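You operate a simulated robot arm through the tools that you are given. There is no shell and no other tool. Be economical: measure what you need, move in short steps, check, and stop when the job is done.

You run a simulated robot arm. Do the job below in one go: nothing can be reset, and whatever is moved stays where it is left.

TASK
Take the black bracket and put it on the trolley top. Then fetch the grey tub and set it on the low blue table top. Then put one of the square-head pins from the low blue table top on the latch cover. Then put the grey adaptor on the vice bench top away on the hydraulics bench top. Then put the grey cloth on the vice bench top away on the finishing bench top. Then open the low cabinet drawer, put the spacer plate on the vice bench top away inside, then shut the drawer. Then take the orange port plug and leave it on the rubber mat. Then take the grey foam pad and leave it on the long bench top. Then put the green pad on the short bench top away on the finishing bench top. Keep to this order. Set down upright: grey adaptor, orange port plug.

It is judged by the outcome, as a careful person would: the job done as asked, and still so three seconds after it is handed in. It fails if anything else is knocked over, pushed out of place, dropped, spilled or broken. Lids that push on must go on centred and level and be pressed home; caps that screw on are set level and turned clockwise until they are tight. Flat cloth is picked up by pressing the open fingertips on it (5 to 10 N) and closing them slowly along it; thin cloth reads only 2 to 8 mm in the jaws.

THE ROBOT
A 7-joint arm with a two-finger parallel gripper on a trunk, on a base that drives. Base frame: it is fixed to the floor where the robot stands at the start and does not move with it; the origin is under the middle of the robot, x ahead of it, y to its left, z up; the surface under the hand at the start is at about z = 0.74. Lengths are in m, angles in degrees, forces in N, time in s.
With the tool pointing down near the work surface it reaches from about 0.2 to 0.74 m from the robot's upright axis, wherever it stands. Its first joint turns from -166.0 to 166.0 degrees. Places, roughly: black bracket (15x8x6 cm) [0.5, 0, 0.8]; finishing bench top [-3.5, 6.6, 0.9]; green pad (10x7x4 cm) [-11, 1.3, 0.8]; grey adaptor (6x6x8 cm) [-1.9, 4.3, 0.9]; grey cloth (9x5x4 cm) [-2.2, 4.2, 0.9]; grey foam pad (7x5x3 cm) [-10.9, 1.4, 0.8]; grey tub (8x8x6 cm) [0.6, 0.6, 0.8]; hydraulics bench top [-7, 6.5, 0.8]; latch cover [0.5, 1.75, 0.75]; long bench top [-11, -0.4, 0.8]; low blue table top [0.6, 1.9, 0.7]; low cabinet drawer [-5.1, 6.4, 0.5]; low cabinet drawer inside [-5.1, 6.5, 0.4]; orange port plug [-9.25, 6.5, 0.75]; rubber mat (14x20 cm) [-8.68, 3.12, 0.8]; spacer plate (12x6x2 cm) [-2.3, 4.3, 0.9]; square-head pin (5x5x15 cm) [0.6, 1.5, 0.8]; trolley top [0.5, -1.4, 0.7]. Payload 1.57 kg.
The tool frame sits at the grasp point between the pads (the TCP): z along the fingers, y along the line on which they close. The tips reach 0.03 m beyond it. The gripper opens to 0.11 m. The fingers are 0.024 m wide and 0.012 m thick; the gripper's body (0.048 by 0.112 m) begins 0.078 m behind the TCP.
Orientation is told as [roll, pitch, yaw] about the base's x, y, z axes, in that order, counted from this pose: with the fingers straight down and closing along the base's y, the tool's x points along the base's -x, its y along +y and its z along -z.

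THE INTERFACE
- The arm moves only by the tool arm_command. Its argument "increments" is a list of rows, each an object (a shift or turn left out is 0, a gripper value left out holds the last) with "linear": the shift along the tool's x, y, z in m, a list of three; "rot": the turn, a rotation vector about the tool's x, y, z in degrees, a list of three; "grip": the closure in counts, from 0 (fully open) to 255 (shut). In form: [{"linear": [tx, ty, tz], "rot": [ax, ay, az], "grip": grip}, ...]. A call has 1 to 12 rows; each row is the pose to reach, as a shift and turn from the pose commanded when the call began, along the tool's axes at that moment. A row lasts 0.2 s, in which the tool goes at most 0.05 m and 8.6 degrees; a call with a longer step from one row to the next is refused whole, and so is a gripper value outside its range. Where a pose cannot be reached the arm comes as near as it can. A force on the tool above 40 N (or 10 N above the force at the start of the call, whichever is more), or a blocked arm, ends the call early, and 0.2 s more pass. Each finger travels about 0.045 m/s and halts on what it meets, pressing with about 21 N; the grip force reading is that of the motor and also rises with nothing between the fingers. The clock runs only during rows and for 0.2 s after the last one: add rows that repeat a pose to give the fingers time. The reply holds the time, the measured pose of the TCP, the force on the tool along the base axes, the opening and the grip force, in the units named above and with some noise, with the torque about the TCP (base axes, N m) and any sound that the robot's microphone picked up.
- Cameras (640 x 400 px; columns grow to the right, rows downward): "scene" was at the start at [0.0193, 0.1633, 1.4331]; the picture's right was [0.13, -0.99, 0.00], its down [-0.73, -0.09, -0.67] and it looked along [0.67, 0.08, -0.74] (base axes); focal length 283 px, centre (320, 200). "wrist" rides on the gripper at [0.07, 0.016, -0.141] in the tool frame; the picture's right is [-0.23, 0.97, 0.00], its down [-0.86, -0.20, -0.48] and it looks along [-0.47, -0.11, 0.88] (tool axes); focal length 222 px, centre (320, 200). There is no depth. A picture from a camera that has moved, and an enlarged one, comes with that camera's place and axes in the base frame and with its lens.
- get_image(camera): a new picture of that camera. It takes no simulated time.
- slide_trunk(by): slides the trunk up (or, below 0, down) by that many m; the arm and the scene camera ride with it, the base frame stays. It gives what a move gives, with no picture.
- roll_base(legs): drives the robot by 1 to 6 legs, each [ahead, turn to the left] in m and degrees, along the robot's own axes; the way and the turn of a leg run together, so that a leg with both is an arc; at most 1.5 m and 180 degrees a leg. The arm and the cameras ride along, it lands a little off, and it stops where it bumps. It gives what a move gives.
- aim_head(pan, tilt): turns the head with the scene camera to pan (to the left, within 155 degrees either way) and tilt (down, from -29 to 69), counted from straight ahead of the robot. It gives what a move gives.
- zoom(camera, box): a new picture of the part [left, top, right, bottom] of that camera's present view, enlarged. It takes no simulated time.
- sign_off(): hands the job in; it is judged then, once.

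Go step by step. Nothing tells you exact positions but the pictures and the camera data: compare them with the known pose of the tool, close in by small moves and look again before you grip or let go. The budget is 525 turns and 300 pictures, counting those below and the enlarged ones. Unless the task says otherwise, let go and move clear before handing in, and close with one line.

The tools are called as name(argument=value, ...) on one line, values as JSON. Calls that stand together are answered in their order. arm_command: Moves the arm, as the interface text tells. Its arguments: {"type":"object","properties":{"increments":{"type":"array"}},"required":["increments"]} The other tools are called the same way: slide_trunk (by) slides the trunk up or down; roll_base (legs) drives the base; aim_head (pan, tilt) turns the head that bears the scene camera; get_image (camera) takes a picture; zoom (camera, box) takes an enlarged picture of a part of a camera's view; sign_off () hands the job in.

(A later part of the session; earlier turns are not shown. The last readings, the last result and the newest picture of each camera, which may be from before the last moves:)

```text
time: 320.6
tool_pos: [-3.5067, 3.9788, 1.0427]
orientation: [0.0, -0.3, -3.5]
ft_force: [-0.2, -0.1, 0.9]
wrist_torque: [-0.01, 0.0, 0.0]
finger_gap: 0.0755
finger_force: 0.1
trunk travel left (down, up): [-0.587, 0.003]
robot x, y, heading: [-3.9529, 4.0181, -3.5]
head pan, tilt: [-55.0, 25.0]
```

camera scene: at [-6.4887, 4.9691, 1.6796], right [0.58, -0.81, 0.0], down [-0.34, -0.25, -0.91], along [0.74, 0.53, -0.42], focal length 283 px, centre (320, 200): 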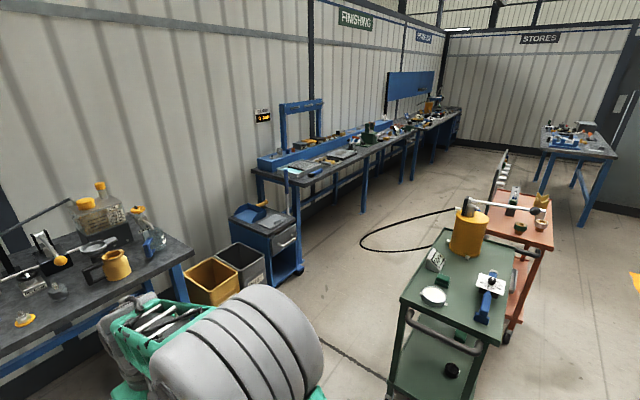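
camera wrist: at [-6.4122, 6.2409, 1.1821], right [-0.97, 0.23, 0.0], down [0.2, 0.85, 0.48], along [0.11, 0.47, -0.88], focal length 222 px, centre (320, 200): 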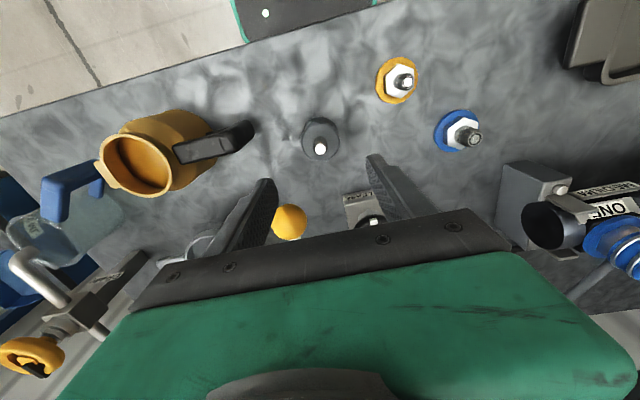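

roll_base(legs=[[0, -16], [0.9, 0], [0, 19.5], [0.75, 0], [0, 90]])

aim_head(pan=-5, tilt=52)

get_image(camera="scene")

get_image(camera="wrist")

```text
time: 334.8
tool_pos: [-2.3706, 4.1869, 1.0427]
orientation: [0.1, -0.3, 91.1]
ft_force: [-0.8, 0.1, 0.0]
wrist_torque: [0.02, 0.0, 0.02]
finger_gap: 0.0753
finger_force: 0.0
trunk travel left (down, up): [-0.587, 0.003]
robot x, y, heading: [-2.3796, 3.7393, 91.3]
head pan, tilt: [-55.0, 25.0]
```

```text
time: 335.9
tool_pos: [-2.3693, 4.1864, 1.0422]
orientation: [0.0, -0.4, 91.3]
ft_force: [-0.7, -0.2, 0.0]
wrist_torque: [0.01, -0.02, 0.04]
finger_gap: 0.0753
finger_force: 0.0
trunk travel left (down, up): [-0.587, 0.003]
robot x, y, heading: [-2.3764, 3.7352, 91.1]
head pan, tilt: [-5.0, 52.0]
```

```text
198 pictures are left
camera scene: at [-2.5238, 3.7482, 1.6395], right [1.0, -0.07, 0.0], down [-0.05, -0.79, -0.62], along [0.04, 0.61, -0.79], focal length 283 px, centre (320, 200)
```

scene: 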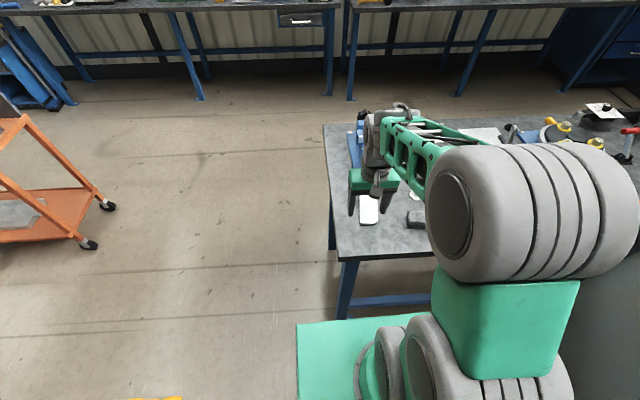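

```text
197 pictures are left
camera wrist: at [-2.385, 4.1154, 1.1822], right [-0.98, 0.21, 0.0], down [0.18, 0.86, 0.48], along [0.1, 0.47, -0.87], focal length 222 px, centre (320, 200)
```

wrist: 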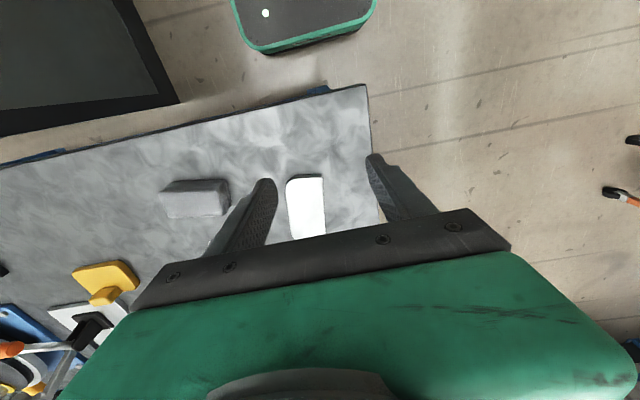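

The cloth is a folded block around (-2.17, 4.23). Move over it for a close look.

arm_command(increments=[{"linear": [-0.006, -0.04, 0], "grip": 0}, {"linear": [-0.012, -0.08, 0]}, {"linear": [-0.018, -0.12, 0]}, {"linear": [-0.024, -0.16, 0]}, {"linear": [-0.03, -0.196, 0]}])

get_image(camera="wrist")

zoom(camera="wrist", box=[230, 90, 390, 210])

```text
time: 337.1
tool_pos: [-2.1729, 4.2187, 1.0436]
orientation: [0.2, -0.3, 91.2]
ft_force: [-0.6, 0.8, 0.1]
wrist_torque: [0.0, -0.03, 0.01]
finger_gap: 0.11
finger_force: 0.1
trunk travel left (down, up): [-0.587, 0.003]
robot x, y, heading: [-2.3752, 3.738, 91.3]
head pan, tilt: [-5.0, 52.0]
```

```text
196 pictures are left
camera wrist: at [-2.1886, 4.1487, 1.1837], right [-0.98, 0.21, 0.0], down [0.18, 0.86, 0.48], along [0.1, 0.47, -0.88], focal length 222 px, centre (320, 200)
```

wrist: 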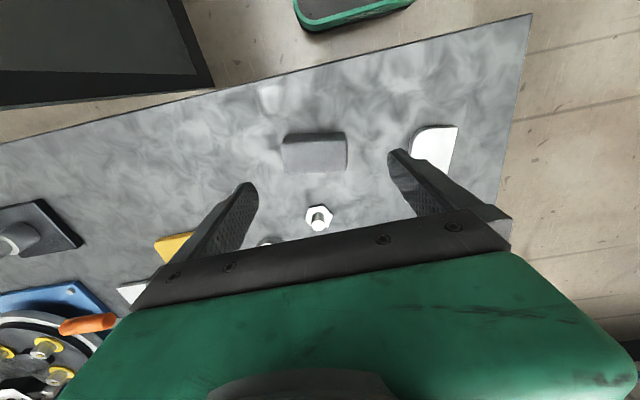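

```text
3.33 times, centred on (310, 150) of wrist
camera zoom: at [-2.1886, 4.1487, 1.1837], right [-0.98, 0.21, 0.0], down [0.18, 0.86, 0.48], along [0.1, 0.47, -0.88], focal length 740 px, centre (353, 367)
```

zoom: 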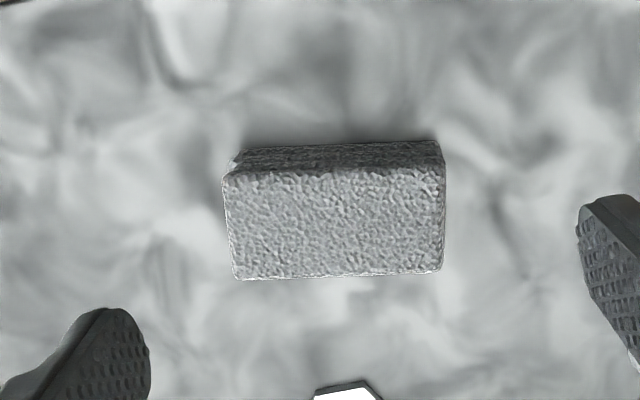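

Cloth block about 9×5 cm, centre (-2.163, 4.235), long axis 12° off x. I grip it along its length: turn 13° and come down.

arm_command(increments=[{"linear": [-0.008, -0.005, 0.02], "rot": [0, 0, 6.5]}, {"linear": [-0.016, -0.01, 0.04], "rot": [0, 0, 13]}, {"linear": [-0.016, -0.01, 0.07], "rot": [0, 0, 13]}])

get_image(camera="wrist")

```text
time: 337.9
tool_pos: [-2.1625, 4.2381, 0.9744]
orientation: [0.2, -0.4, 78.3]
ft_force: [-0.7, -0.3, -0.5]
wrist_torque: [-0.02, -0.01, 0.0]
finger_gap: 0.1102
finger_force: 0.0
trunk travel left (down, up): [-0.587, 0.003]
robot x, y, heading: [-2.3738, 3.7378, 91.2]
head pan, tilt: [-5.0, 52.0]
```

```text
194 pictures are left
camera wrist: at [-2.1935, 4.1716, 1.1136], right [-0.91, 0.42, 0.0], down [0.37, 0.79, 0.48], along [0.2, 0.44, -0.87], focal length 222 px, centre (320, 200)
```

wrist: 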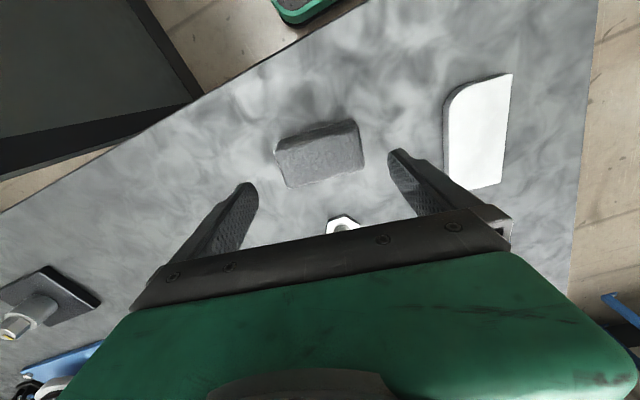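

Well aligned. Descend and grip.

arm_command(increments=[{"linear": [0, 0.003, 0.025]}, {"linear": [0, 0.003, 0.05]}, {"linear": [0, 0.003, 0.065]}, {"linear": [0, 0.003, 0.075]}])

get_image(camera="wrist")

```text
time: 338.9
tool_pos: [-2.1675, 4.2385, 0.8982]
orientation: [0.1, -0.4, 78.2]
ft_force: [-0.3, -0.4, 0.1]
wrist_torque: [-0.02, 0.02, 0.0]
finger_gap: 0.1099
finger_force: 0.0
trunk travel left (down, up): [-0.587, 0.003]
robot x, y, heading: [-2.3735, 3.739, 91.2]
head pan, tilt: [-5.0, 52.0]
```

```text
193 pictures are left
camera wrist: at [-2.1978, 4.1726, 1.0377], right [-0.91, 0.42, 0.0], down [0.37, 0.79, 0.48], along [0.2, 0.44, -0.87], focal length 222 px, centre (320, 200)
```

wrist: 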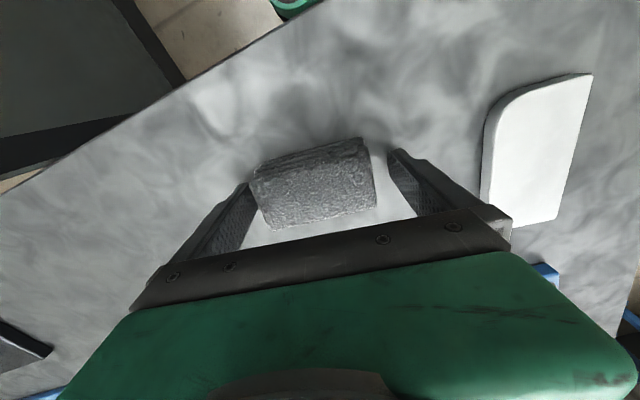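

arm_command(increments=[{"grip": 30}, {"grip": 60}, {"grip": 90}, {"grip": 120}, {"grip": 150}, {"grip": 150}])

arm_command(increments=[{"linear": [0, 0, -0.02], "grip": 200}, {"linear": [0, 0, -0.06]}, {"linear": [0, 0, -0.1]}, {"linear": [0, 0, -0.14]}])

get_image(camera="wrist")

```text
time: 340.3
tool_pos: [-2.1667, 4.2383, 0.8972]
orientation: [0.1, -0.4, 78.4]
ft_force: [-0.1, 0.4, 0.8]
wrist_torque: [-0.02, -0.03, -0.01]
finger_gap: 0.0895
finger_force: 20.7
trunk travel left (down, up): [-0.587, 0.003]
robot x, y, heading: [-2.3773, 3.7383, 91.1]
head pan, tilt: [-5.0, 52.0]
```

```text
time: 341.3
tool_pos: [-2.1679, 4.2363, 1.0387]
orientation: [0.1, -0.4, 78.2]
ft_force: [-0.3, -0.1, -1.5]
wrist_torque: [0.03, -0.04, 0.0]
finger_gap: 0.0895
finger_force: 21.1
trunk travel left (down, up): [-0.587, 0.003]
robot x, y, heading: [-2.3752, 3.7397, 91.3]
head pan, tilt: [-5.0, 52.0]
```

```text
192 pictures are left
camera wrist: at [-2.1976, 4.1695, 1.1782], right [-0.91, 0.42, 0.0], down [0.37, 0.79, 0.48], along [0.2, 0.44, -0.88], focal length 222 px, centre (320, 200)
```

wrist: 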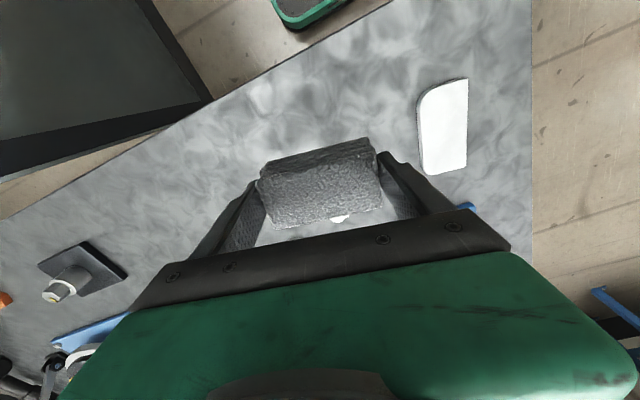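

Cloth held. Take it to the finishing bench.

arm_command(increments=[{"linear": [0, 0.045, 0]}, {"linear": [0.01, 0.09, 0]}, {"linear": [0.015, 0.135, 0]}, {"linear": [0.02, 0.18, 0]}, {"linear": [0.02, 0.21, 0]}])

roll_base(legs=[[-0.1, 0], [0, 89.5], [0.8, 0], [0, -90], [1.4, 0]])

aim_head(pan=0, tilt=30)

get_image(camera="scene")

```text
time: 342.5
tool_pos: [-2.3784, 4.26, 1.0373]
orientation: [0.1, -0.3, 78.3]
ft_force: [-1.0, -0.4, -1.7]
wrist_torque: [-0.02, 0.02, -0.01]
finger_gap: 0.0895
finger_force: 20.5
trunk travel left (down, up): [-0.587, 0.003]
robot x, y, heading: [-2.3741, 3.7352, 91.3]
head pan, tilt: [-5.0, 52.0]
```

```text
time: 361.8
tool_pos: [-3.3324, 5.5054, 1.0382]
orientation: [0.1, -0.4, 82.6]
ft_force: [-0.1, -0.6, -0.2]
wrist_torque: [-0.02, 0.0, 0.02]
finger_gap: 0.0891
finger_force: 20.7
trunk travel left (down, up): [-0.587, 0.003]
robot x, y, heading: [-3.2941, 4.987, 95.5]
head pan, tilt: [-5.0, 52.0]
```

```text
time: 362.6
tool_pos: [-3.3322, 5.5055, 1.0372]
orientation: [0.2, -0.4, 82.6]
ft_force: [0.3, 0.5, -1.3]
wrist_torque: [0.01, 0.03, -0.01]
finger_gap: 0.0891
finger_force: 20.9
trunk travel left (down, up): [-0.587, 0.003]
robot x, y, heading: [-3.2899, 4.982, 95.5]
head pan, tilt: [0.0, 30.0]
```

```text
191 pictures are left
camera scene: at [-3.4475, 4.999, 1.6715], right [1.0, 0.1, 0.0], down [0.05, -0.5, -0.87], along [-0.08, 0.86, -0.5], focal length 283 px, centre (320, 200)
```

scene: 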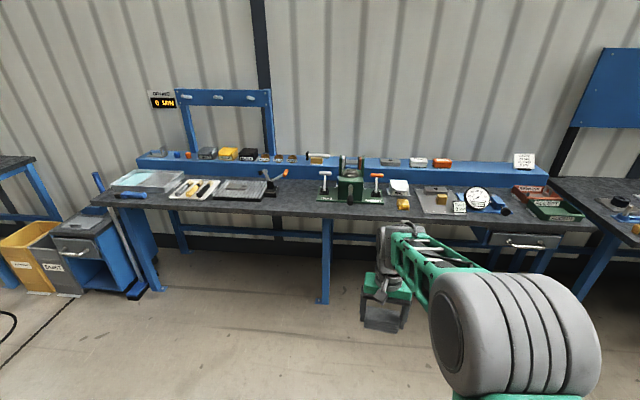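

zoom(camera="scene", box=[200, 140, 440, 290])

zoom(camera="scene", box=[360, 140, 600, 290])

```text
2.67 times, centred on (320, 215) of scene
camera zoom: at [-3.4475, 4.999, 1.6715], right [1.0, 0.1, 0.0], down [0.05, -0.5, -0.87], along [-0.08, 0.86, -0.5], focal length 755 px, centre (320, 160)
```

zoom: 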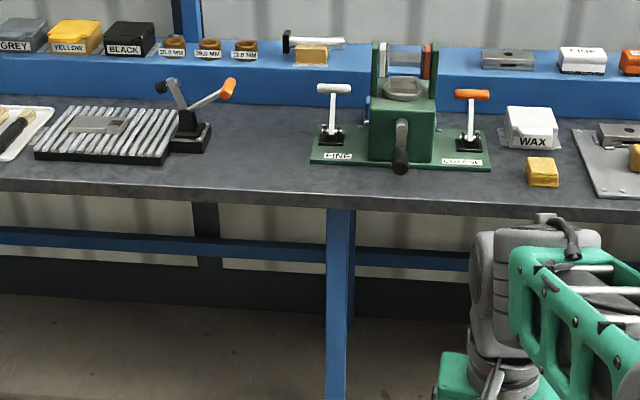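

```text
2.67 times, centred on (480, 215) of scene
camera zoom: at [-3.4475, 4.999, 1.6715], right [1.0, 0.1, 0.0], down [0.05, -0.5, -0.87], along [-0.08, 0.86, -0.5], focal length 755 px, centre (-107, 160)
```

zoom: 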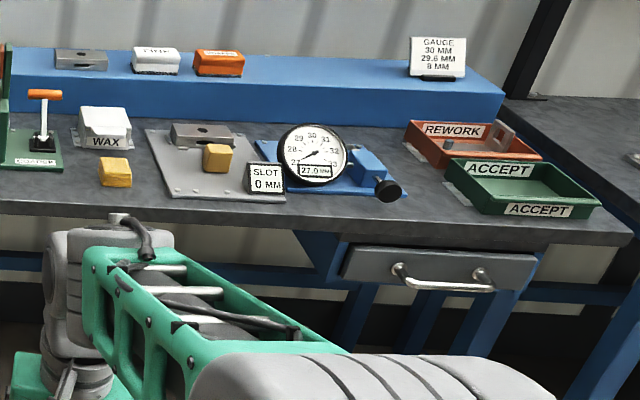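

A free gap lies between the lever plate and the green machine, about (-3.70, 6.36). Align to it from a distance.

roll_base(legs=[[0, 37], [0.55, 0], [0, -42.5]])

aim_head(pan=0, tilt=40)

get_image(camera="scene")

```text
time: 369.6
tool_pos: [-3.6617, 5.9096, 1.0372]
orientation: [0.1, -0.3, 77.0]
ft_force: [-0.4, -1.1, -0.4]
wrist_torque: [0.0, 0.02, -0.01]
finger_gap: 0.089
finger_force: 21.1
trunk travel left (down, up): [-0.587, 0.003]
robot x, y, heading: [-3.6678, 5.3868, 89.6]
head pan, tilt: [0.0, 30.0]
```

```text
time: 370.4
tool_pos: [-3.6619, 5.9096, 1.0373]
orientation: [0.1, -0.3, 77.0]
ft_force: [-0.1, -1.0, -0.1]
wrist_torque: [-0.02, 0.02, -0.03]
finger_gap: 0.0893
finger_force: 21.3
trunk travel left (down, up): [-0.587, 0.003]
robot x, y, heading: [-3.673, 5.3902, 89.7]
head pan, tilt: [0.0, 40.0]
```

```text
188 pictures are left
camera scene: at [-3.8257, 5.4115, 1.6563], right [1.0, 0.0, 0.0], down [0.0, -0.64, -0.77], along [0.0, 0.77, -0.64], focal length 283 px, centre (320, 200)
```

scene: 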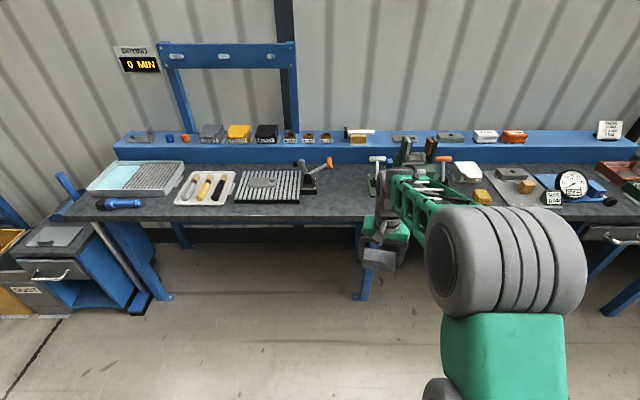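

arm_command(increments=[{"linear": [0.006, 0.027, 0]}, {"linear": [0.0124, 0.0536, 0]}])

roll_base(legs=[[0.42, 0]])

get_image(camera="wrist")

get_image(camera="scene")

```text
time: 370.9
tool_pos: [-3.7166, 5.9101, 1.0371]
orientation: [0.2, -0.4, 77.0]
ft_force: [0.1, 0.2, -0.4]
wrist_torque: [0.0, -0.03, -0.02]
finger_gap: 0.0893
finger_force: 20.6
trunk travel left (down, up): [-0.587, 0.003]
robot x, y, heading: [-3.6691, 5.3871, 89.8]
head pan, tilt: [0.0, 40.0]
```

```text
time: 373.6
tool_pos: [-3.7255, 6.335, 1.0377]
orientation: [0.1, -0.4, 77.8]
ft_force: [-0.5, 0.7, -1.2]
wrist_torque: [0.04, 0.02, 0.0]
finger_gap: 0.0892
finger_force: 20.8
trunk travel left (down, up): [-0.587, 0.003]
robot x, y, heading: [-3.6721, 5.8079, 90.4]
head pan, tilt: [0.0, 40.0]
```

```text
187 pictures are left
camera wrist: at [-3.7569, 6.2691, 1.1775], right [-0.9, 0.43, 0.0], down [0.38, 0.79, 0.48], along [0.2, 0.44, -0.88], focal length 222 px, centre (320, 200)
```

wrist: 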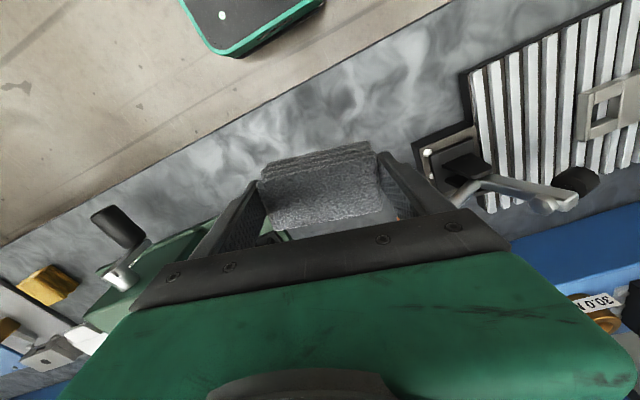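

```text
186 pictures are left
camera scene: at [-3.8282, 5.8345, 1.6562], right [1.0, 0.01, 0.0], down [0.01, -0.64, -0.77], along [-0.01, 0.77, -0.64], focal length 283 px, centre (320, 200)
```

scene: 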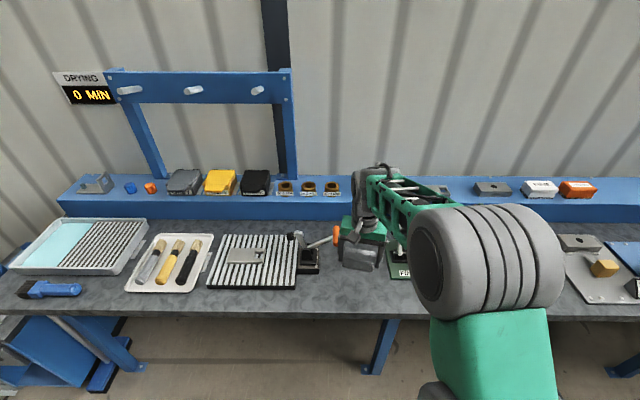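

Clear below. Lower toward the bench.

slide_trunk(by=-0.115)

arm_command(increments=[{"linear": [0, 0, 0.003]}, {"linear": [0, 0, 0.006]}, {"linear": [0, 0, 0.009]}, {"linear": [0, 0, 0.012]}])

```text
time: 375.0
tool_pos: [-3.7251, 6.3357, 0.9234]
orientation: [0.1, -0.4, 77.7]
ft_force: [-0.4, -0.7, -0.3]
wrist_torque: [-0.01, 0.01, 0.01]
finger_gap: 0.0891
finger_force: 20.7
trunk travel left (down, up): [-0.472, 0.118]
robot x, y, heading: [-3.6735, 5.8117, 90.6]
head pan, tilt: [0.0, 40.0]
```

```text
time: 376.0
tool_pos: [-3.7247, 6.3344, 0.9115]
orientation: [0.1, -0.5, 77.7]
ft_force: [0.4, -0.5, -0.4]
wrist_torque: [0.02, -0.02, 0.04]
finger_gap: 0.0891
finger_force: 20.5
trunk travel left (down, up): [-0.472, 0.118]
robot x, y, heading: [-3.6758, 5.8148, 90.6]
head pan, tilt: [0.0, 40.0]
```

arm_command(increments=[{"linear": [0, 0, 0.003]}, {"linear": [0, 0, 0.006]}, {"linear": [0, 0, 0.009]}, {"linear": [0, 0, 0.012]}])

get_image(camera="wrist")

```text
time: 377.0
tool_pos: [-3.7262, 6.3348, 0.8995]
orientation: [0.1, -0.5, 77.7]
ft_force: [0.1, -0.1, -0.8]
wrist_torque: [0.02, -0.03, -0.01]
finger_gap: 0.0894
finger_force: 21.2
trunk travel left (down, up): [-0.472, 0.118]
robot x, y, heading: [-3.6715, 5.8131, 90.7]
head pan, tilt: [0.0, 40.0]
```

```text
185 pictures are left
camera wrist: at [-3.7566, 6.2685, 1.0388], right [-0.9, 0.43, 0.0], down [0.38, 0.79, 0.48], along [0.2, 0.44, -0.88], focal length 222 px, centre (320, 200)
```

wrist: 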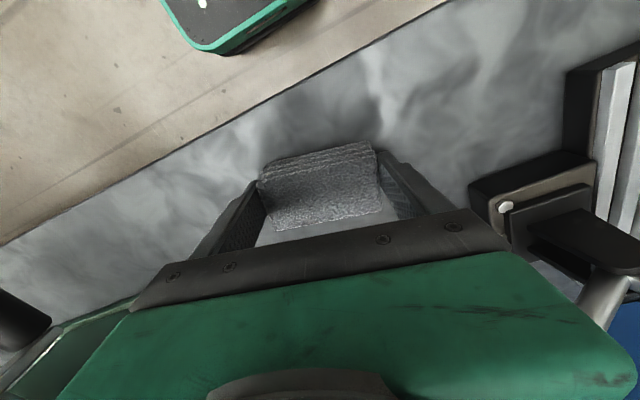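

arm_command(increments=[{"linear": [0, 0, 0.003]}, {"linear": [0, 0, 0.006]}, {"linear": [0, 0, 0.009]}])

```text
time: 377.8
tool_pos: [-3.7249, 6.3357, 0.8939]
orientation: [0.2, -0.8, 77.7]
ft_force: [1.4, -0.7, 26.7]
wrist_torque: [0.0, -0.01, -0.04]
finger_gap: 0.089
finger_force: 21.1
trunk travel left (down, up): [-0.472, 0.118]
robot x, y, heading: [-3.675, 5.8105, 90.5]
head pan, tilt: [0.0, 40.0]
```

Contact. Ease up 3 mm, open, and rise.

arm_command(increments=[{"linear": [0, 0, -0.003]}, {"linear": [0, 0, -0.004], "grip": 50}, {"linear": [0, 0, -0.004], "grip": 0}, {"linear": [0, 0, -0.004], "grip": 0}, {"linear": [0, 0, -0.004], "grip": 0}])

slide_trunk(by=0.115)

get_image(camera="wrist")

```text
time: 379.0
tool_pos: [-3.7261, 6.3339, 0.894]
orientation: [0.1, -0.3, 77.7]
ft_force: [1.0, 0.3, 0.2]
wrist_torque: [0.0, 0.01, 0.0]
finger_gap: 0.1099
finger_force: 0.0
trunk travel left (down, up): [-0.472, 0.118]
robot x, y, heading: [-3.6773, 5.8128, 90.7]
head pan, tilt: [0.0, 40.0]
```

```text
time: 380.5
tool_pos: [-3.7256, 6.335, 1.008]
orientation: [0.1, -0.5, 77.7]
ft_force: [0.2, -0.5, -0.6]
wrist_torque: [-0.03, -0.01, 0.0]
finger_gap: 0.1099
finger_force: 0.0
trunk travel left (down, up): [-0.587, 0.003]
robot x, y, heading: [-3.6779, 5.8135, 90.7]
head pan, tilt: [0.0, 40.0]
```

```text
184 pictures are left
camera wrist: at [-3.7567, 6.2689, 1.1484], right [-0.9, 0.43, 0.0], down [0.38, 0.79, 0.48], along [0.2, 0.44, -0.88], focal length 222 px, centre (320, 200)
```

wrist: 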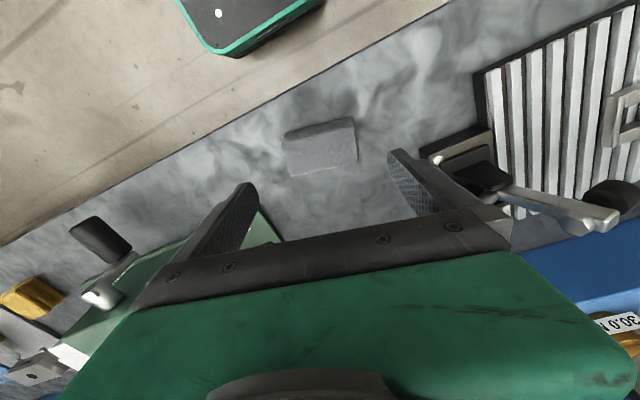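

Cloth is on the finishing bench. Next the low cabinet to my left; I check the floor (a hose was seen) before driving.

roll_base(legs=[[-0.12, 0]])

aim_head(pan=75, tilt=35)

get_image(camera="scene")

```text
time: 381.7
tool_pos: [-3.7235, 6.2165, 1.0092]
orientation: [0.1, -0.4, 77.7]
ft_force: [0.6, 0.0, 0.0]
wrist_torque: [0.02, -0.02, 0.01]
finger_gap: 0.1098
finger_force: 0.2
trunk travel left (down, up): [-0.587, 0.003]
robot x, y, heading: [-3.673, 5.6936, 90.9]
head pan, tilt: [0.0, 40.0]
```

```text
time: 383.2
tool_pos: [-3.7239, 6.2174, 1.0083]
orientation: [0.1, -0.5, 77.7]
ft_force: [0.5, 0.3, 0.3]
wrist_torque: [0.01, -0.01, 0.01]
finger_gap: 0.1098
finger_force: 0.1
trunk travel left (down, up): [-0.587, 0.003]
robot x, y, heading: [-3.6733, 5.6961, 90.7]
head pan, tilt: [75.0, 35.0]
```

```text
183 pictures are left
camera scene: at [-3.9112, 5.653, 1.6638], right [0.25, 0.97, 0.0], down [0.56, -0.14, -0.82], along [-0.79, 0.2, -0.57], focal length 283 px, centre (320, 200)
```

scene: 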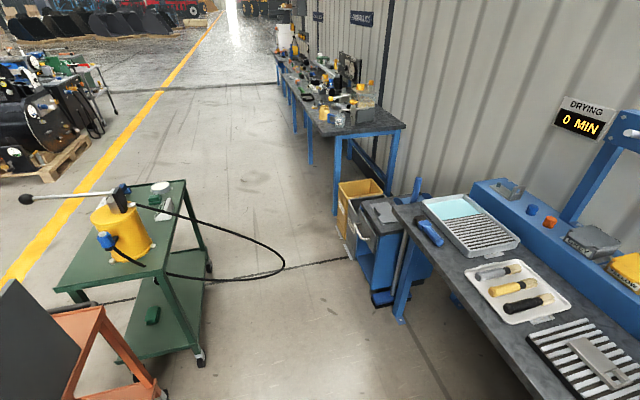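

The hose loop from the green trolley reaches to about (-4.92, 5.72) at z≈0.57; I'll stay right of it, standing near (-4.58, 5.8) facing the drawer diagonally.

roll_base(legs=[[0, 84], [0.9, 0], [0, -33]])

aim_head(pan=10, tilt=50)

get_image(camera="scene")

```text
time: 393.1
tool_pos: [-5.014, 6.0745, 1.0099]
orientation: [0.1, -0.4, 128.2]
ft_force: [1.2, -0.1, 0.5]
wrist_torque: [-0.03, 0.0, 0.02]
finger_gap: 0.11
finger_force: 0.1
trunk travel left (down, up): [-0.587, 0.003]
robot x, y, heading: [-4.5797, 5.7813, 140.9]
head pan, tilt: [75.0, 35.0]
```

```text
time: 394.5
tool_pos: [-5.0138, 6.0739, 1.0096]
orientation: [0.1, -0.4, 128.3]
ft_force: [0.0, 0.3, 0.1]
wrist_torque: [0.01, 0.0, -0.05]
finger_gap: 0.1101
finger_force: 0.1
trunk travel left (down, up): [-0.587, 0.003]
robot x, y, heading: [-4.5794, 5.7818, 141.4]
head pan, tilt: [10.0, 50.0]
```

```text
182 pictures are left
camera scene: at [-4.6947, 5.6589, 1.6421], right [0.48, 0.88, 0.0], down [0.67, -0.37, -0.64], along [-0.56, 0.31, -0.77], focal length 283 px, centre (320, 200)
```

scene: 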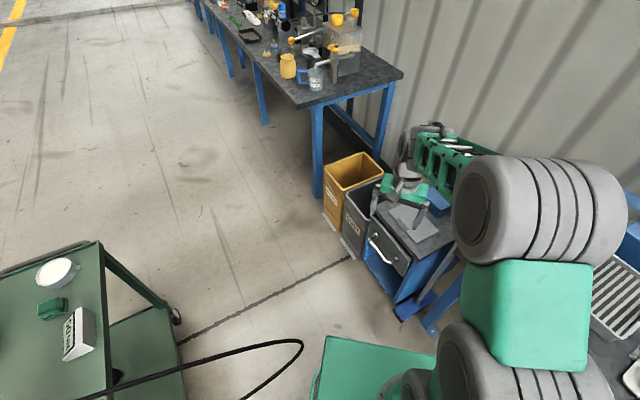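

zoom(camera="scene", box=[320, 180, 480, 330])

```text
2.67 times, centred on (400, 255) of scene
camera zoom: at [-4.6947, 5.6589, 1.6421], right [0.48, 0.88, 0.0], down [0.67, -0.37, -0.64], along [-0.56, 0.31, -0.77], focal length 755 px, centre (107, 53)
```

zoom: 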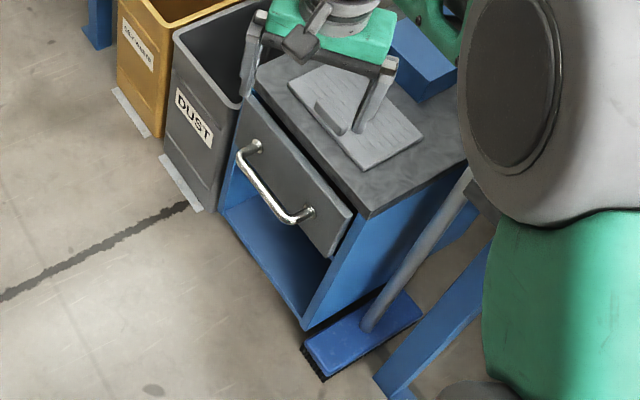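

Handle centre ≈(-5.145, 6.24, 0.47), bar along x. I'll turn the gripper to point horizontally forward with vertical closing; first the yaw.

arm_command(increments=[{"linear": [-0.01, 0.002, 0], "rot": [0, 0, 8.5]}, {"linear": [-0.02, 0.004, 0], "rot": [0, 0, 17]}, {"linear": [-0.03, 0.006, 0], "rot": [0, 0, 25.5]}, {"linear": [-0.04, 0.008, 0], "rot": [0, 0, 34]}, {"linear": [-0.05, 0.01, 0], "rot": [0, 0, 42.5]}, {"linear": [-0.06, 0.012, 0], "rot": [0, 0, 51]}, {"linear": [-0.06, 0.012, 0], "rot": [0, 0, 59.5]}, {"linear": [-0.06, 0.012, 0], "rot": [0, 0, 68]}, {"linear": [-0.06, 0.012, 0], "rot": [0, 0, 76.5]}])

```text
time: 396.5
tool_pos: [-5.0589, 6.1142, 1.0087]
orientation: [0.4, 0.0, 51.5]
ft_force: [0.5, -0.9, 0.3]
wrist_torque: [-0.04, -0.02, -0.02]
finger_gap: 0.1099
finger_force: 0.2
trunk travel left (down, up): [-0.587, 0.003]
robot x, y, heading: [-4.5735, 5.7824, 141.0]
head pan, tilt: [10.0, 50.0]
```

arm_command(increments=[{"linear": [0, 0.005, 0], "rot": [-8.2, 0, 0]}, {"linear": [0, 0.01, 0], "rot": [-16.4, 0, 0]}, {"linear": [0, 0.015, 0], "rot": [-24.6, 0, 0]}, {"linear": [0, 0.02, 0], "rot": [-32.8, 0, 0]}, {"linear": [0, 0.025, 0], "rot": [-41, 0, 0]}, {"linear": [0, 0.03, 0], "rot": [-49.2, 0, 0]}, {"linear": [0, 0.035, 0], "rot": [-57.4, 0, 0]}, {"linear": [0, 0.04, 0], "rot": [-65.6, 0, 0]}, {"linear": [0, 0.045, 0], "rot": [-73.8, 0, 0]}, {"linear": [0, 0.05, 0], "rot": [-82, 0, 0]}, {"linear": [0, 0.05, 0], "rot": [-90, 0, 0]}])

get_image(camera="wrist")

get_image(camera="scene")

```text
time: 398.9
tool_pos: [-5.0982, 6.1441, 1.01]
orientation: [90.5, -0.2, 51.9]
ft_force: [-0.1, 0.2, 0.1]
wrist_torque: [0.02, -0.06, 0.02]
finger_gap: 0.1097
finger_force: 0.0
trunk travel left (down, up): [-0.587, 0.003]
robot x, y, heading: [-4.5748, 5.787, 141.1]
head pan, tilt: [10.0, 50.0]
```

```text
180 pictures are left
camera wrist: at [-5.032, 6.0019, 1.0238], right [0.15, 0.17, 0.97], down [0.9, 0.38, -0.2], along [-0.4, 0.91, -0.1], focal length 222 px, centre (320, 200)
```

wrist: 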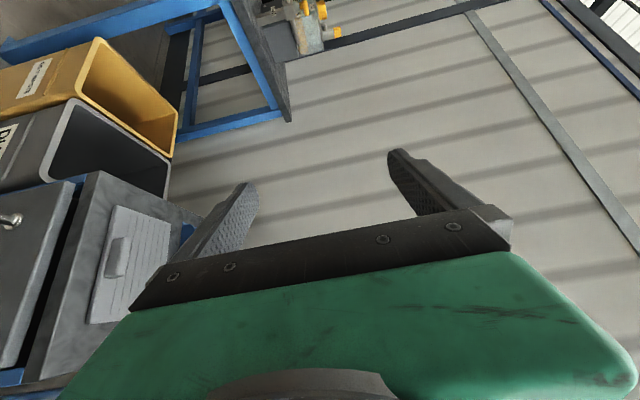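

```text
179 pictures are left
camera scene: at [-4.6947, 5.6588, 1.6421], right [0.48, 0.88, 0.0], down [0.67, -0.37, -0.64], along [-0.56, 0.31, -0.77], focal length 283 px, centre (320, 200)
```

scene: 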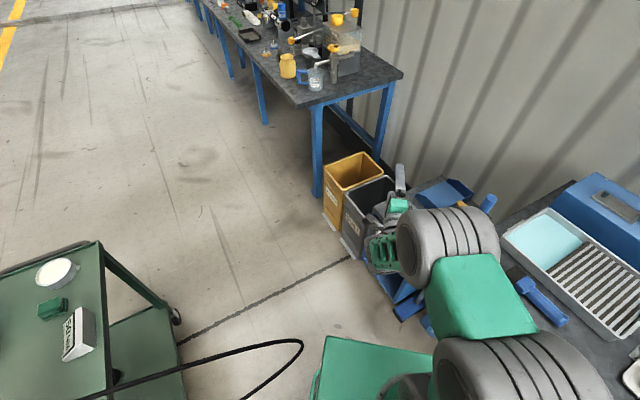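

Tool is horizontal. Back off 0.1 m and lower the trunk in stages.

arm_command(increments=[{"linear": [0, 0, -0.04]}, {"linear": [0, 0, -0.08]}, {"linear": [0, 0, -0.11]}])

slide_trunk(by=-0.3)

get_image(camera="scene")

get_image(camera="wrist")

```text
time: 399.7
tool_pos: [-5.0118, 6.0779, 1.0102]
orientation: [90.5, -0.1, 51.8]
ft_force: [0.1, 0.2, -0.2]
wrist_torque: [0.01, 0.0, 0.01]
finger_gap: 0.11
finger_force: 0.0
trunk travel left (down, up): [-0.587, 0.003]
robot x, y, heading: [-4.577, 5.7832, 140.9]
head pan, tilt: [10.0, 50.0]
```

```text
time: 402.7
tool_pos: [-5.0114, 6.0774, 0.7098]
orientation: [90.4, 0.1, 51.7]
ft_force: [-0.1, -0.1, 0.5]
wrist_torque: [0.0, -0.04, -0.02]
finger_gap: 0.1102
finger_force: 0.1
trunk travel left (down, up): [-0.287, 0.303]
robot x, y, heading: [-4.5758, 5.7793, 140.9]
head pan, tilt: [10.0, 50.0]
```

```text
178 pictures are left
camera scene: at [-4.6946, 5.659, 1.3421], right [0.48, 0.88, 0.0], down [0.67, -0.37, -0.64], along [-0.56, 0.31, -0.77], focal length 283 px, centre (320, 200)
```

scene: 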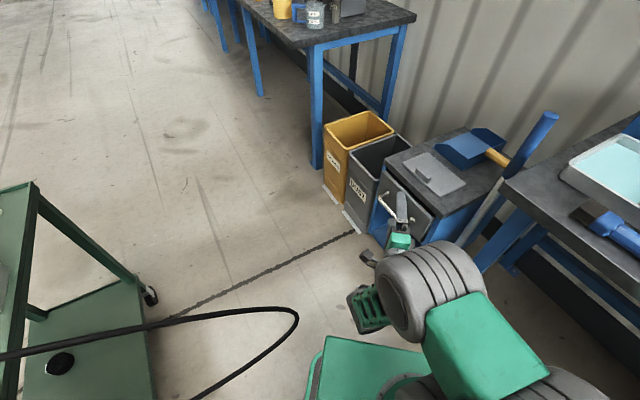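

```text
177 pictures are left
camera wrist: at [-4.9443, 5.9354, 0.7235], right [0.15, 0.17, 0.97], down [0.9, 0.38, -0.2], along [-0.4, 0.91, -0.1], focal length 222 px, centre (320, 200)
```

wrist: 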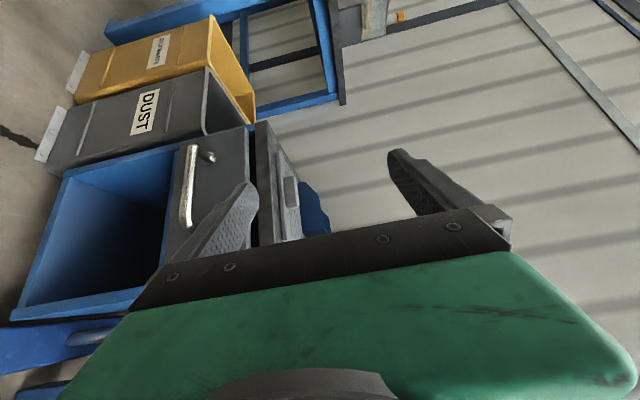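

Handle centre confirmed at about (-5.155, 6.24, 0.465). Lower to its height.

slide_trunk(by=-0.2)

get_image(camera="scene")

get_image(camera="wrist")

```text
time: 404.9
tool_pos: [-5.0115, 6.0789, 0.5093]
orientation: [90.4, 0.1, 51.8]
ft_force: [0.0, -0.5, 0.0]
wrist_torque: [0.0, -0.01, 0.01]
finger_gap: 0.1101
finger_force: 0.1
trunk travel left (down, up): [-0.087, 0.503]
robot x, y, heading: [-4.5764, 5.7809, 141.4]
head pan, tilt: [10.0, 50.0]
```

```text
176 pictures are left
camera scene: at [-4.6946, 5.659, 1.1421], right [0.48, 0.88, 0.0], down [0.67, -0.37, -0.64], along [-0.56, 0.31, -0.77], focal length 283 px, centre (320, 200)
```

scene: 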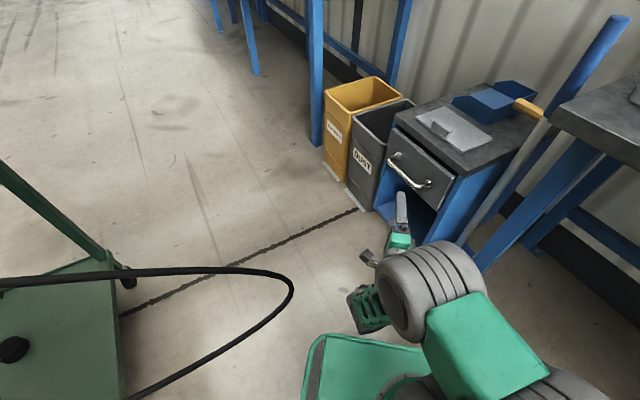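

```text
175 pictures are left
camera wrist: at [-4.9443, 5.9354, 0.5235], right [0.15, 0.17, 0.97], down [0.9, 0.38, -0.2], along [-0.4, 0.91, -0.1], focal length 222 px, centre (320, 200)
```

wrist: 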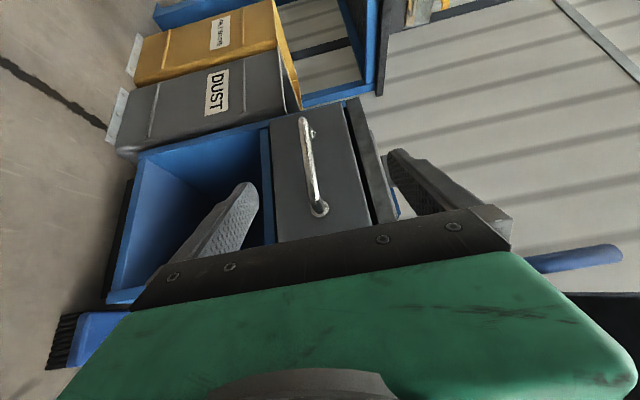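

Bar at about (-5.13, 6.21, 0.488). Align and move in with the fingers partly closed.

arm_command(increments=[{"linear": [-0.0275, -0.021, 0], "grip": 100}, {"linear": [-0.0275, -0.021, 0.04]}, {"linear": [-0.0275, -0.021, 0.08]}, {"linear": [-0.0275, -0.021, 0.12]}, {"linear": [-0.0275, -0.021, 0.14]}])

get_image(camera="wrist")

zoom(camera="scene", box=[340, 90, 500, 240])

```text
time: 406.1
tool_pos: [-5.1039, 6.1876, 0.4891]
orientation: [90.4, 0.0, 51.7]
ft_force: [-0.1, 0.5, 0.1]
wrist_torque: [0.01, -0.01, -0.03]
finger_gap: 0.0667
finger_force: 0.0
trunk travel left (down, up): [-0.087, 0.503]
robot x, y, heading: [-4.5783, 5.7804, 141.3]
head pan, tilt: [10.0, 50.0]
```

```text
174 pictures are left
camera wrist: at [-5.0365, 6.0451, 0.5036], right [0.15, 0.17, 0.97], down [0.9, 0.37, -0.2], along [-0.4, 0.91, -0.1], focal length 222 px, centre (320, 200)
```

wrist: 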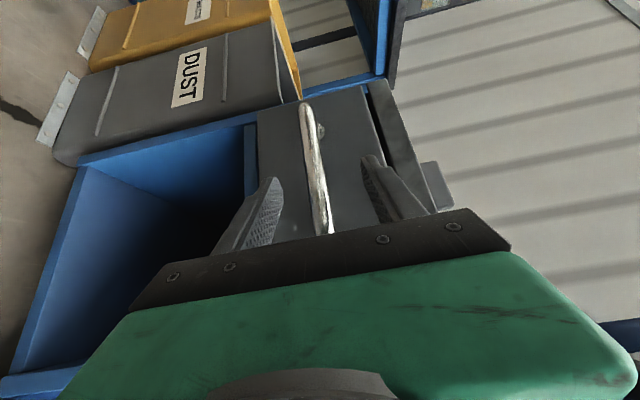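

```text
2.67 times, centred on (420, 165) of scene
camera zoom: at [-4.6945, 5.6589, 1.1421], right [0.48, 0.88, 0.0], down [0.67, -0.37, -0.64], along [-0.56, 0.31, -0.77], focal length 755 px, centre (53, 293)
```

zoom: 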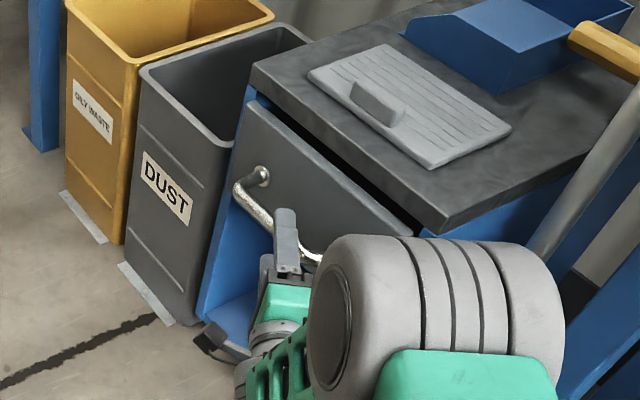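

arm_command(increments=[{"linear": [0, 0, 0.013]}, {"linear": [0, 0, 0.026]}])

arm_command(increments=[{"grip": 150}, {"grip": 190}, {"grip": 220}, {"grip": 240}, {"grip": 240}, {"grip": 240}])

get_image(camera="wrist")

```text
time: 406.7
tool_pos: [-5.1245, 6.2022, 0.4889]
orientation: [90.4, 0.0, 51.8]
ft_force: [0.2, 0.4, 0.2]
wrist_torque: [0.01, -0.01, 0.03]
finger_gap: 0.067
finger_force: 0.1
trunk travel left (down, up): [-0.087, 0.503]
robot x, y, heading: [-4.5748, 5.784, 141.0]
head pan, tilt: [10.0, 50.0]
```

```text
time: 408.1
tool_pos: [-5.1235, 6.2013, 0.4847]
orientation: [89.9, 0.0, 51.8]
ft_force: [0.0, -1.5, -21.0]
wrist_torque: [-0.33, -0.25, 0.22]
finger_gap: 0.0177
finger_force: 32.2
trunk travel left (down, up): [-0.087, 0.503]
robot x, y, heading: [-4.5765, 5.7836, 141.3]
head pan, tilt: [10.0, 50.0]
```

```text
172 pictures are left
camera wrist: at [-5.0569, 6.0593, 0.5003], right [0.14, 0.18, 0.97], down [0.91, 0.37, -0.2], along [-0.4, 0.91, -0.11], focal length 222 px, centre (320, 200)
```

wrist: 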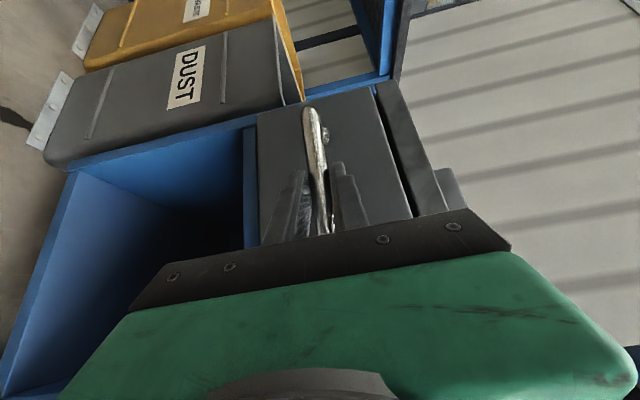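

Bar gripped. Now pull the drawer toward -y in small steps (limiting to ~0.2 m to stay clear of the hose).

arm_command(increments=[{"linear": [0.0, -0.004, 0]}, {"linear": [0.008, -0.004, -0.006]}, {"linear": [0.016, -0.004, -0.012]}, {"linear": [0.024, -0.004, -0.019]}, {"linear": [0.031, -0.004, -0.025]}, {"linear": [0.039, -0.004, -0.031]}, {"linear": [0.047, -0.004, -0.037]}, {"linear": [0.055, -0.004, -0.043]}])

get_image(camera="scene")

```text
time: 409.9
tool_pos: [-5.125, 6.1333, 0.484]
orientation: [90.4, 0.1, 51.6]
ft_force: [13.5, 1.3, -7.5]
wrist_torque: [-0.07, -0.58, 0.15]
finger_gap: 0.0178
finger_force: 32.6
trunk travel left (down, up): [-0.087, 0.503]
robot x, y, heading: [-4.5784, 5.7811, 141.2]
head pan, tilt: [10.0, 50.0]
```

```text
171 pictures are left
camera scene: at [-4.6946, 5.6595, 1.1421], right [0.48, 0.88, 0.0], down [0.67, -0.37, -0.64], along [-0.56, 0.31, -0.77], focal length 283 px, centre (320, 200)
```

scene: 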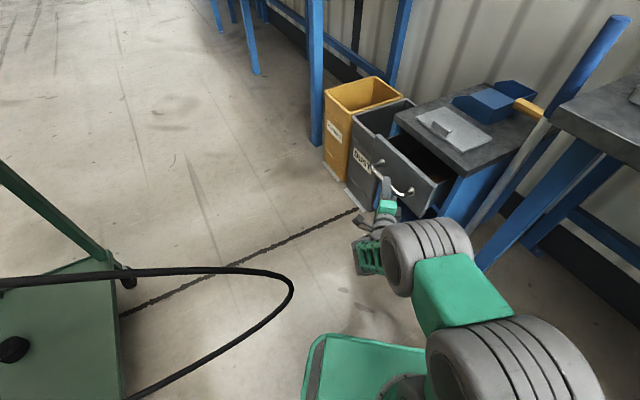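

arm_command(increments=[{"linear": [0.014, 0, -0.0146]}, {"linear": [0.0297, 0, -0.027]}, {"linear": [0.045, 0, -0.0395]}, {"linear": [0.061, 0, -0.052]}, {"linear": [0.0767, 0, -0.064]}, {"linear": [0.0924, 0, -0.0766]}])

get_image(camera="scene")

get_image(camera="wrist")

```text
time: 411.3
tool_pos: [-5.1236, 6.0119, 0.4855]
orientation: [90.6, 0.1, 51.8]
ft_force: [-22.3, -0.7, 3.9]
wrist_torque: [0.06, -0.83, 0.49]
finger_gap: 0.018
finger_force: 33.1
trunk travel left (down, up): [-0.087, 0.503]
robot x, y, heading: [-4.577, 5.7809, 141.1]
head pan, tilt: [10.0, 50.0]
```

```text
170 pictures are left
camera scene: at [-4.6953, 5.6589, 1.1422], right [0.48, 0.88, 0.0], down [0.67, -0.37, -0.64], along [-0.56, 0.31, -0.77], focal length 283 px, centre (320, 200)
```

scene: 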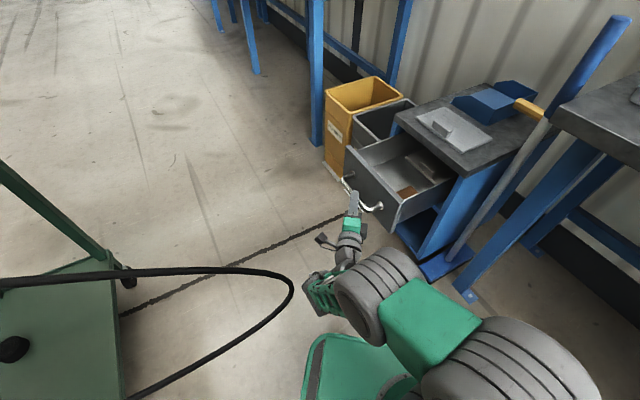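

```text
169 pictures are left
camera wrist: at [-5.0558, 5.8701, 0.4984], right [0.15, 0.17, 0.97], down [0.9, 0.38, -0.21], along [-0.41, 0.91, -0.1], focal length 222 px, centre (320, 200)
```

wrist: 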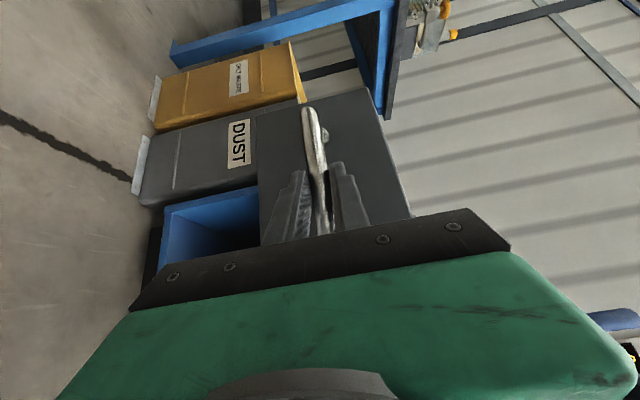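

Drawer is open about 0.19 m; the elbow is getting near the hose, so I stop here. Release and drive straight back a little.

arm_command(increments=[{"grip": 200}, {"grip": 150}, {"grip": 100}, {"grip": 100}])

zoom(camera="scene", box=[320, 100, 500, 240])

zoom(camera="scene", box=[240, 200, 440, 360])

```text
time: 412.3
tool_pos: [-5.1213, 6.0144, 0.4829]
orientation: [90.4, -0.1, 51.8]
ft_force: [0.0, -0.6, 0.9]
wrist_torque: [0.02, -0.01, 0.0]
finger_gap: 0.0669
finger_force: 0.0
trunk travel left (down, up): [-0.087, 0.503]
robot x, y, heading: [-4.5795, 5.783, 141.3]
head pan, tilt: [10.0, 50.0]
```

```text
2.86 times, centred on (410, 170) of scene
camera zoom: at [-4.6946, 5.659, 1.1421], right [0.48, 0.88, 0.0], down [0.67, -0.37, -0.64], along [-0.56, 0.31, -0.77], focal length 809 px, centre (63, 286)
```

zoom: 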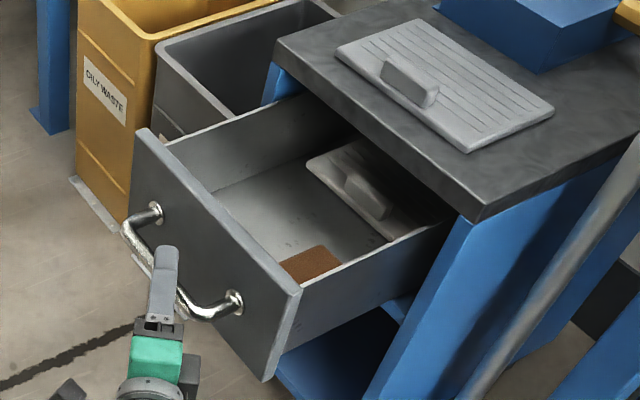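

```text
2.50 times, centred on (340, 280) of scene
camera zoom: at [-4.6946, 5.659, 1.1421], right [0.48, 0.88, 0.0], down [0.67, -0.37, -0.64], along [-0.56, 0.31, -0.77], focal length 708 px, centre (270, 0)
```

zoom: 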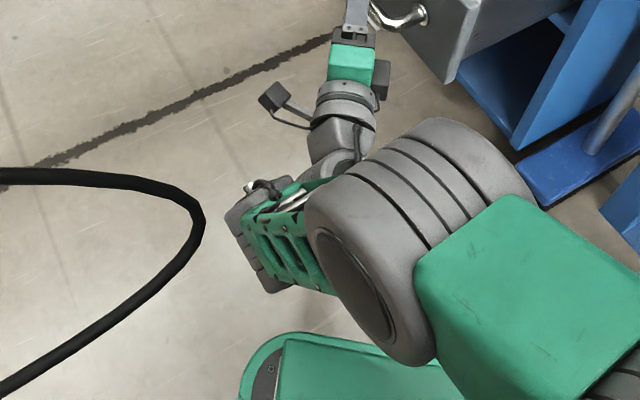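

roll_base(legs=[[-0.12, 0]])

get_image(camera="scene")

```text
time: 413.5
tool_pos: [-5.0272, 5.9374, 0.4819]
orientation: [90.4, 0.1, 51.8]
ft_force: [0.2, 0.7, 0.0]
wrist_torque: [0.02, -0.02, 0.01]
finger_gap: 0.0669
finger_force: 0.1
trunk travel left (down, up): [-0.087, 0.503]
robot x, y, heading: [-4.4818, 5.7035, 141.0]
head pan, tilt: [10.0, 50.0]
```

```text
166 pictures are left
camera scene: at [-4.5996, 5.5822, 1.1421], right [0.48, 0.88, 0.0], down [0.67, -0.37, -0.64], along [-0.56, 0.31, -0.77], focal length 283 px, centre (320, 200)
```

scene: 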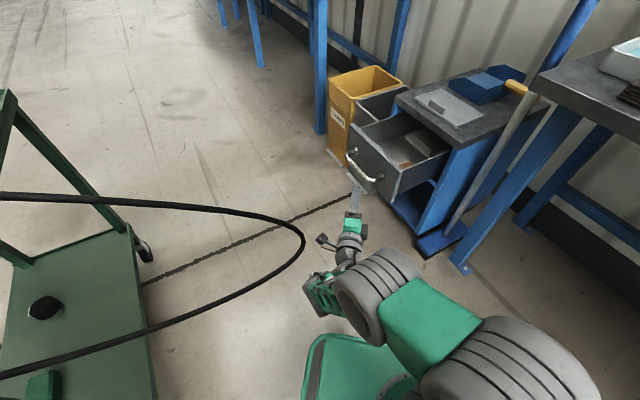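

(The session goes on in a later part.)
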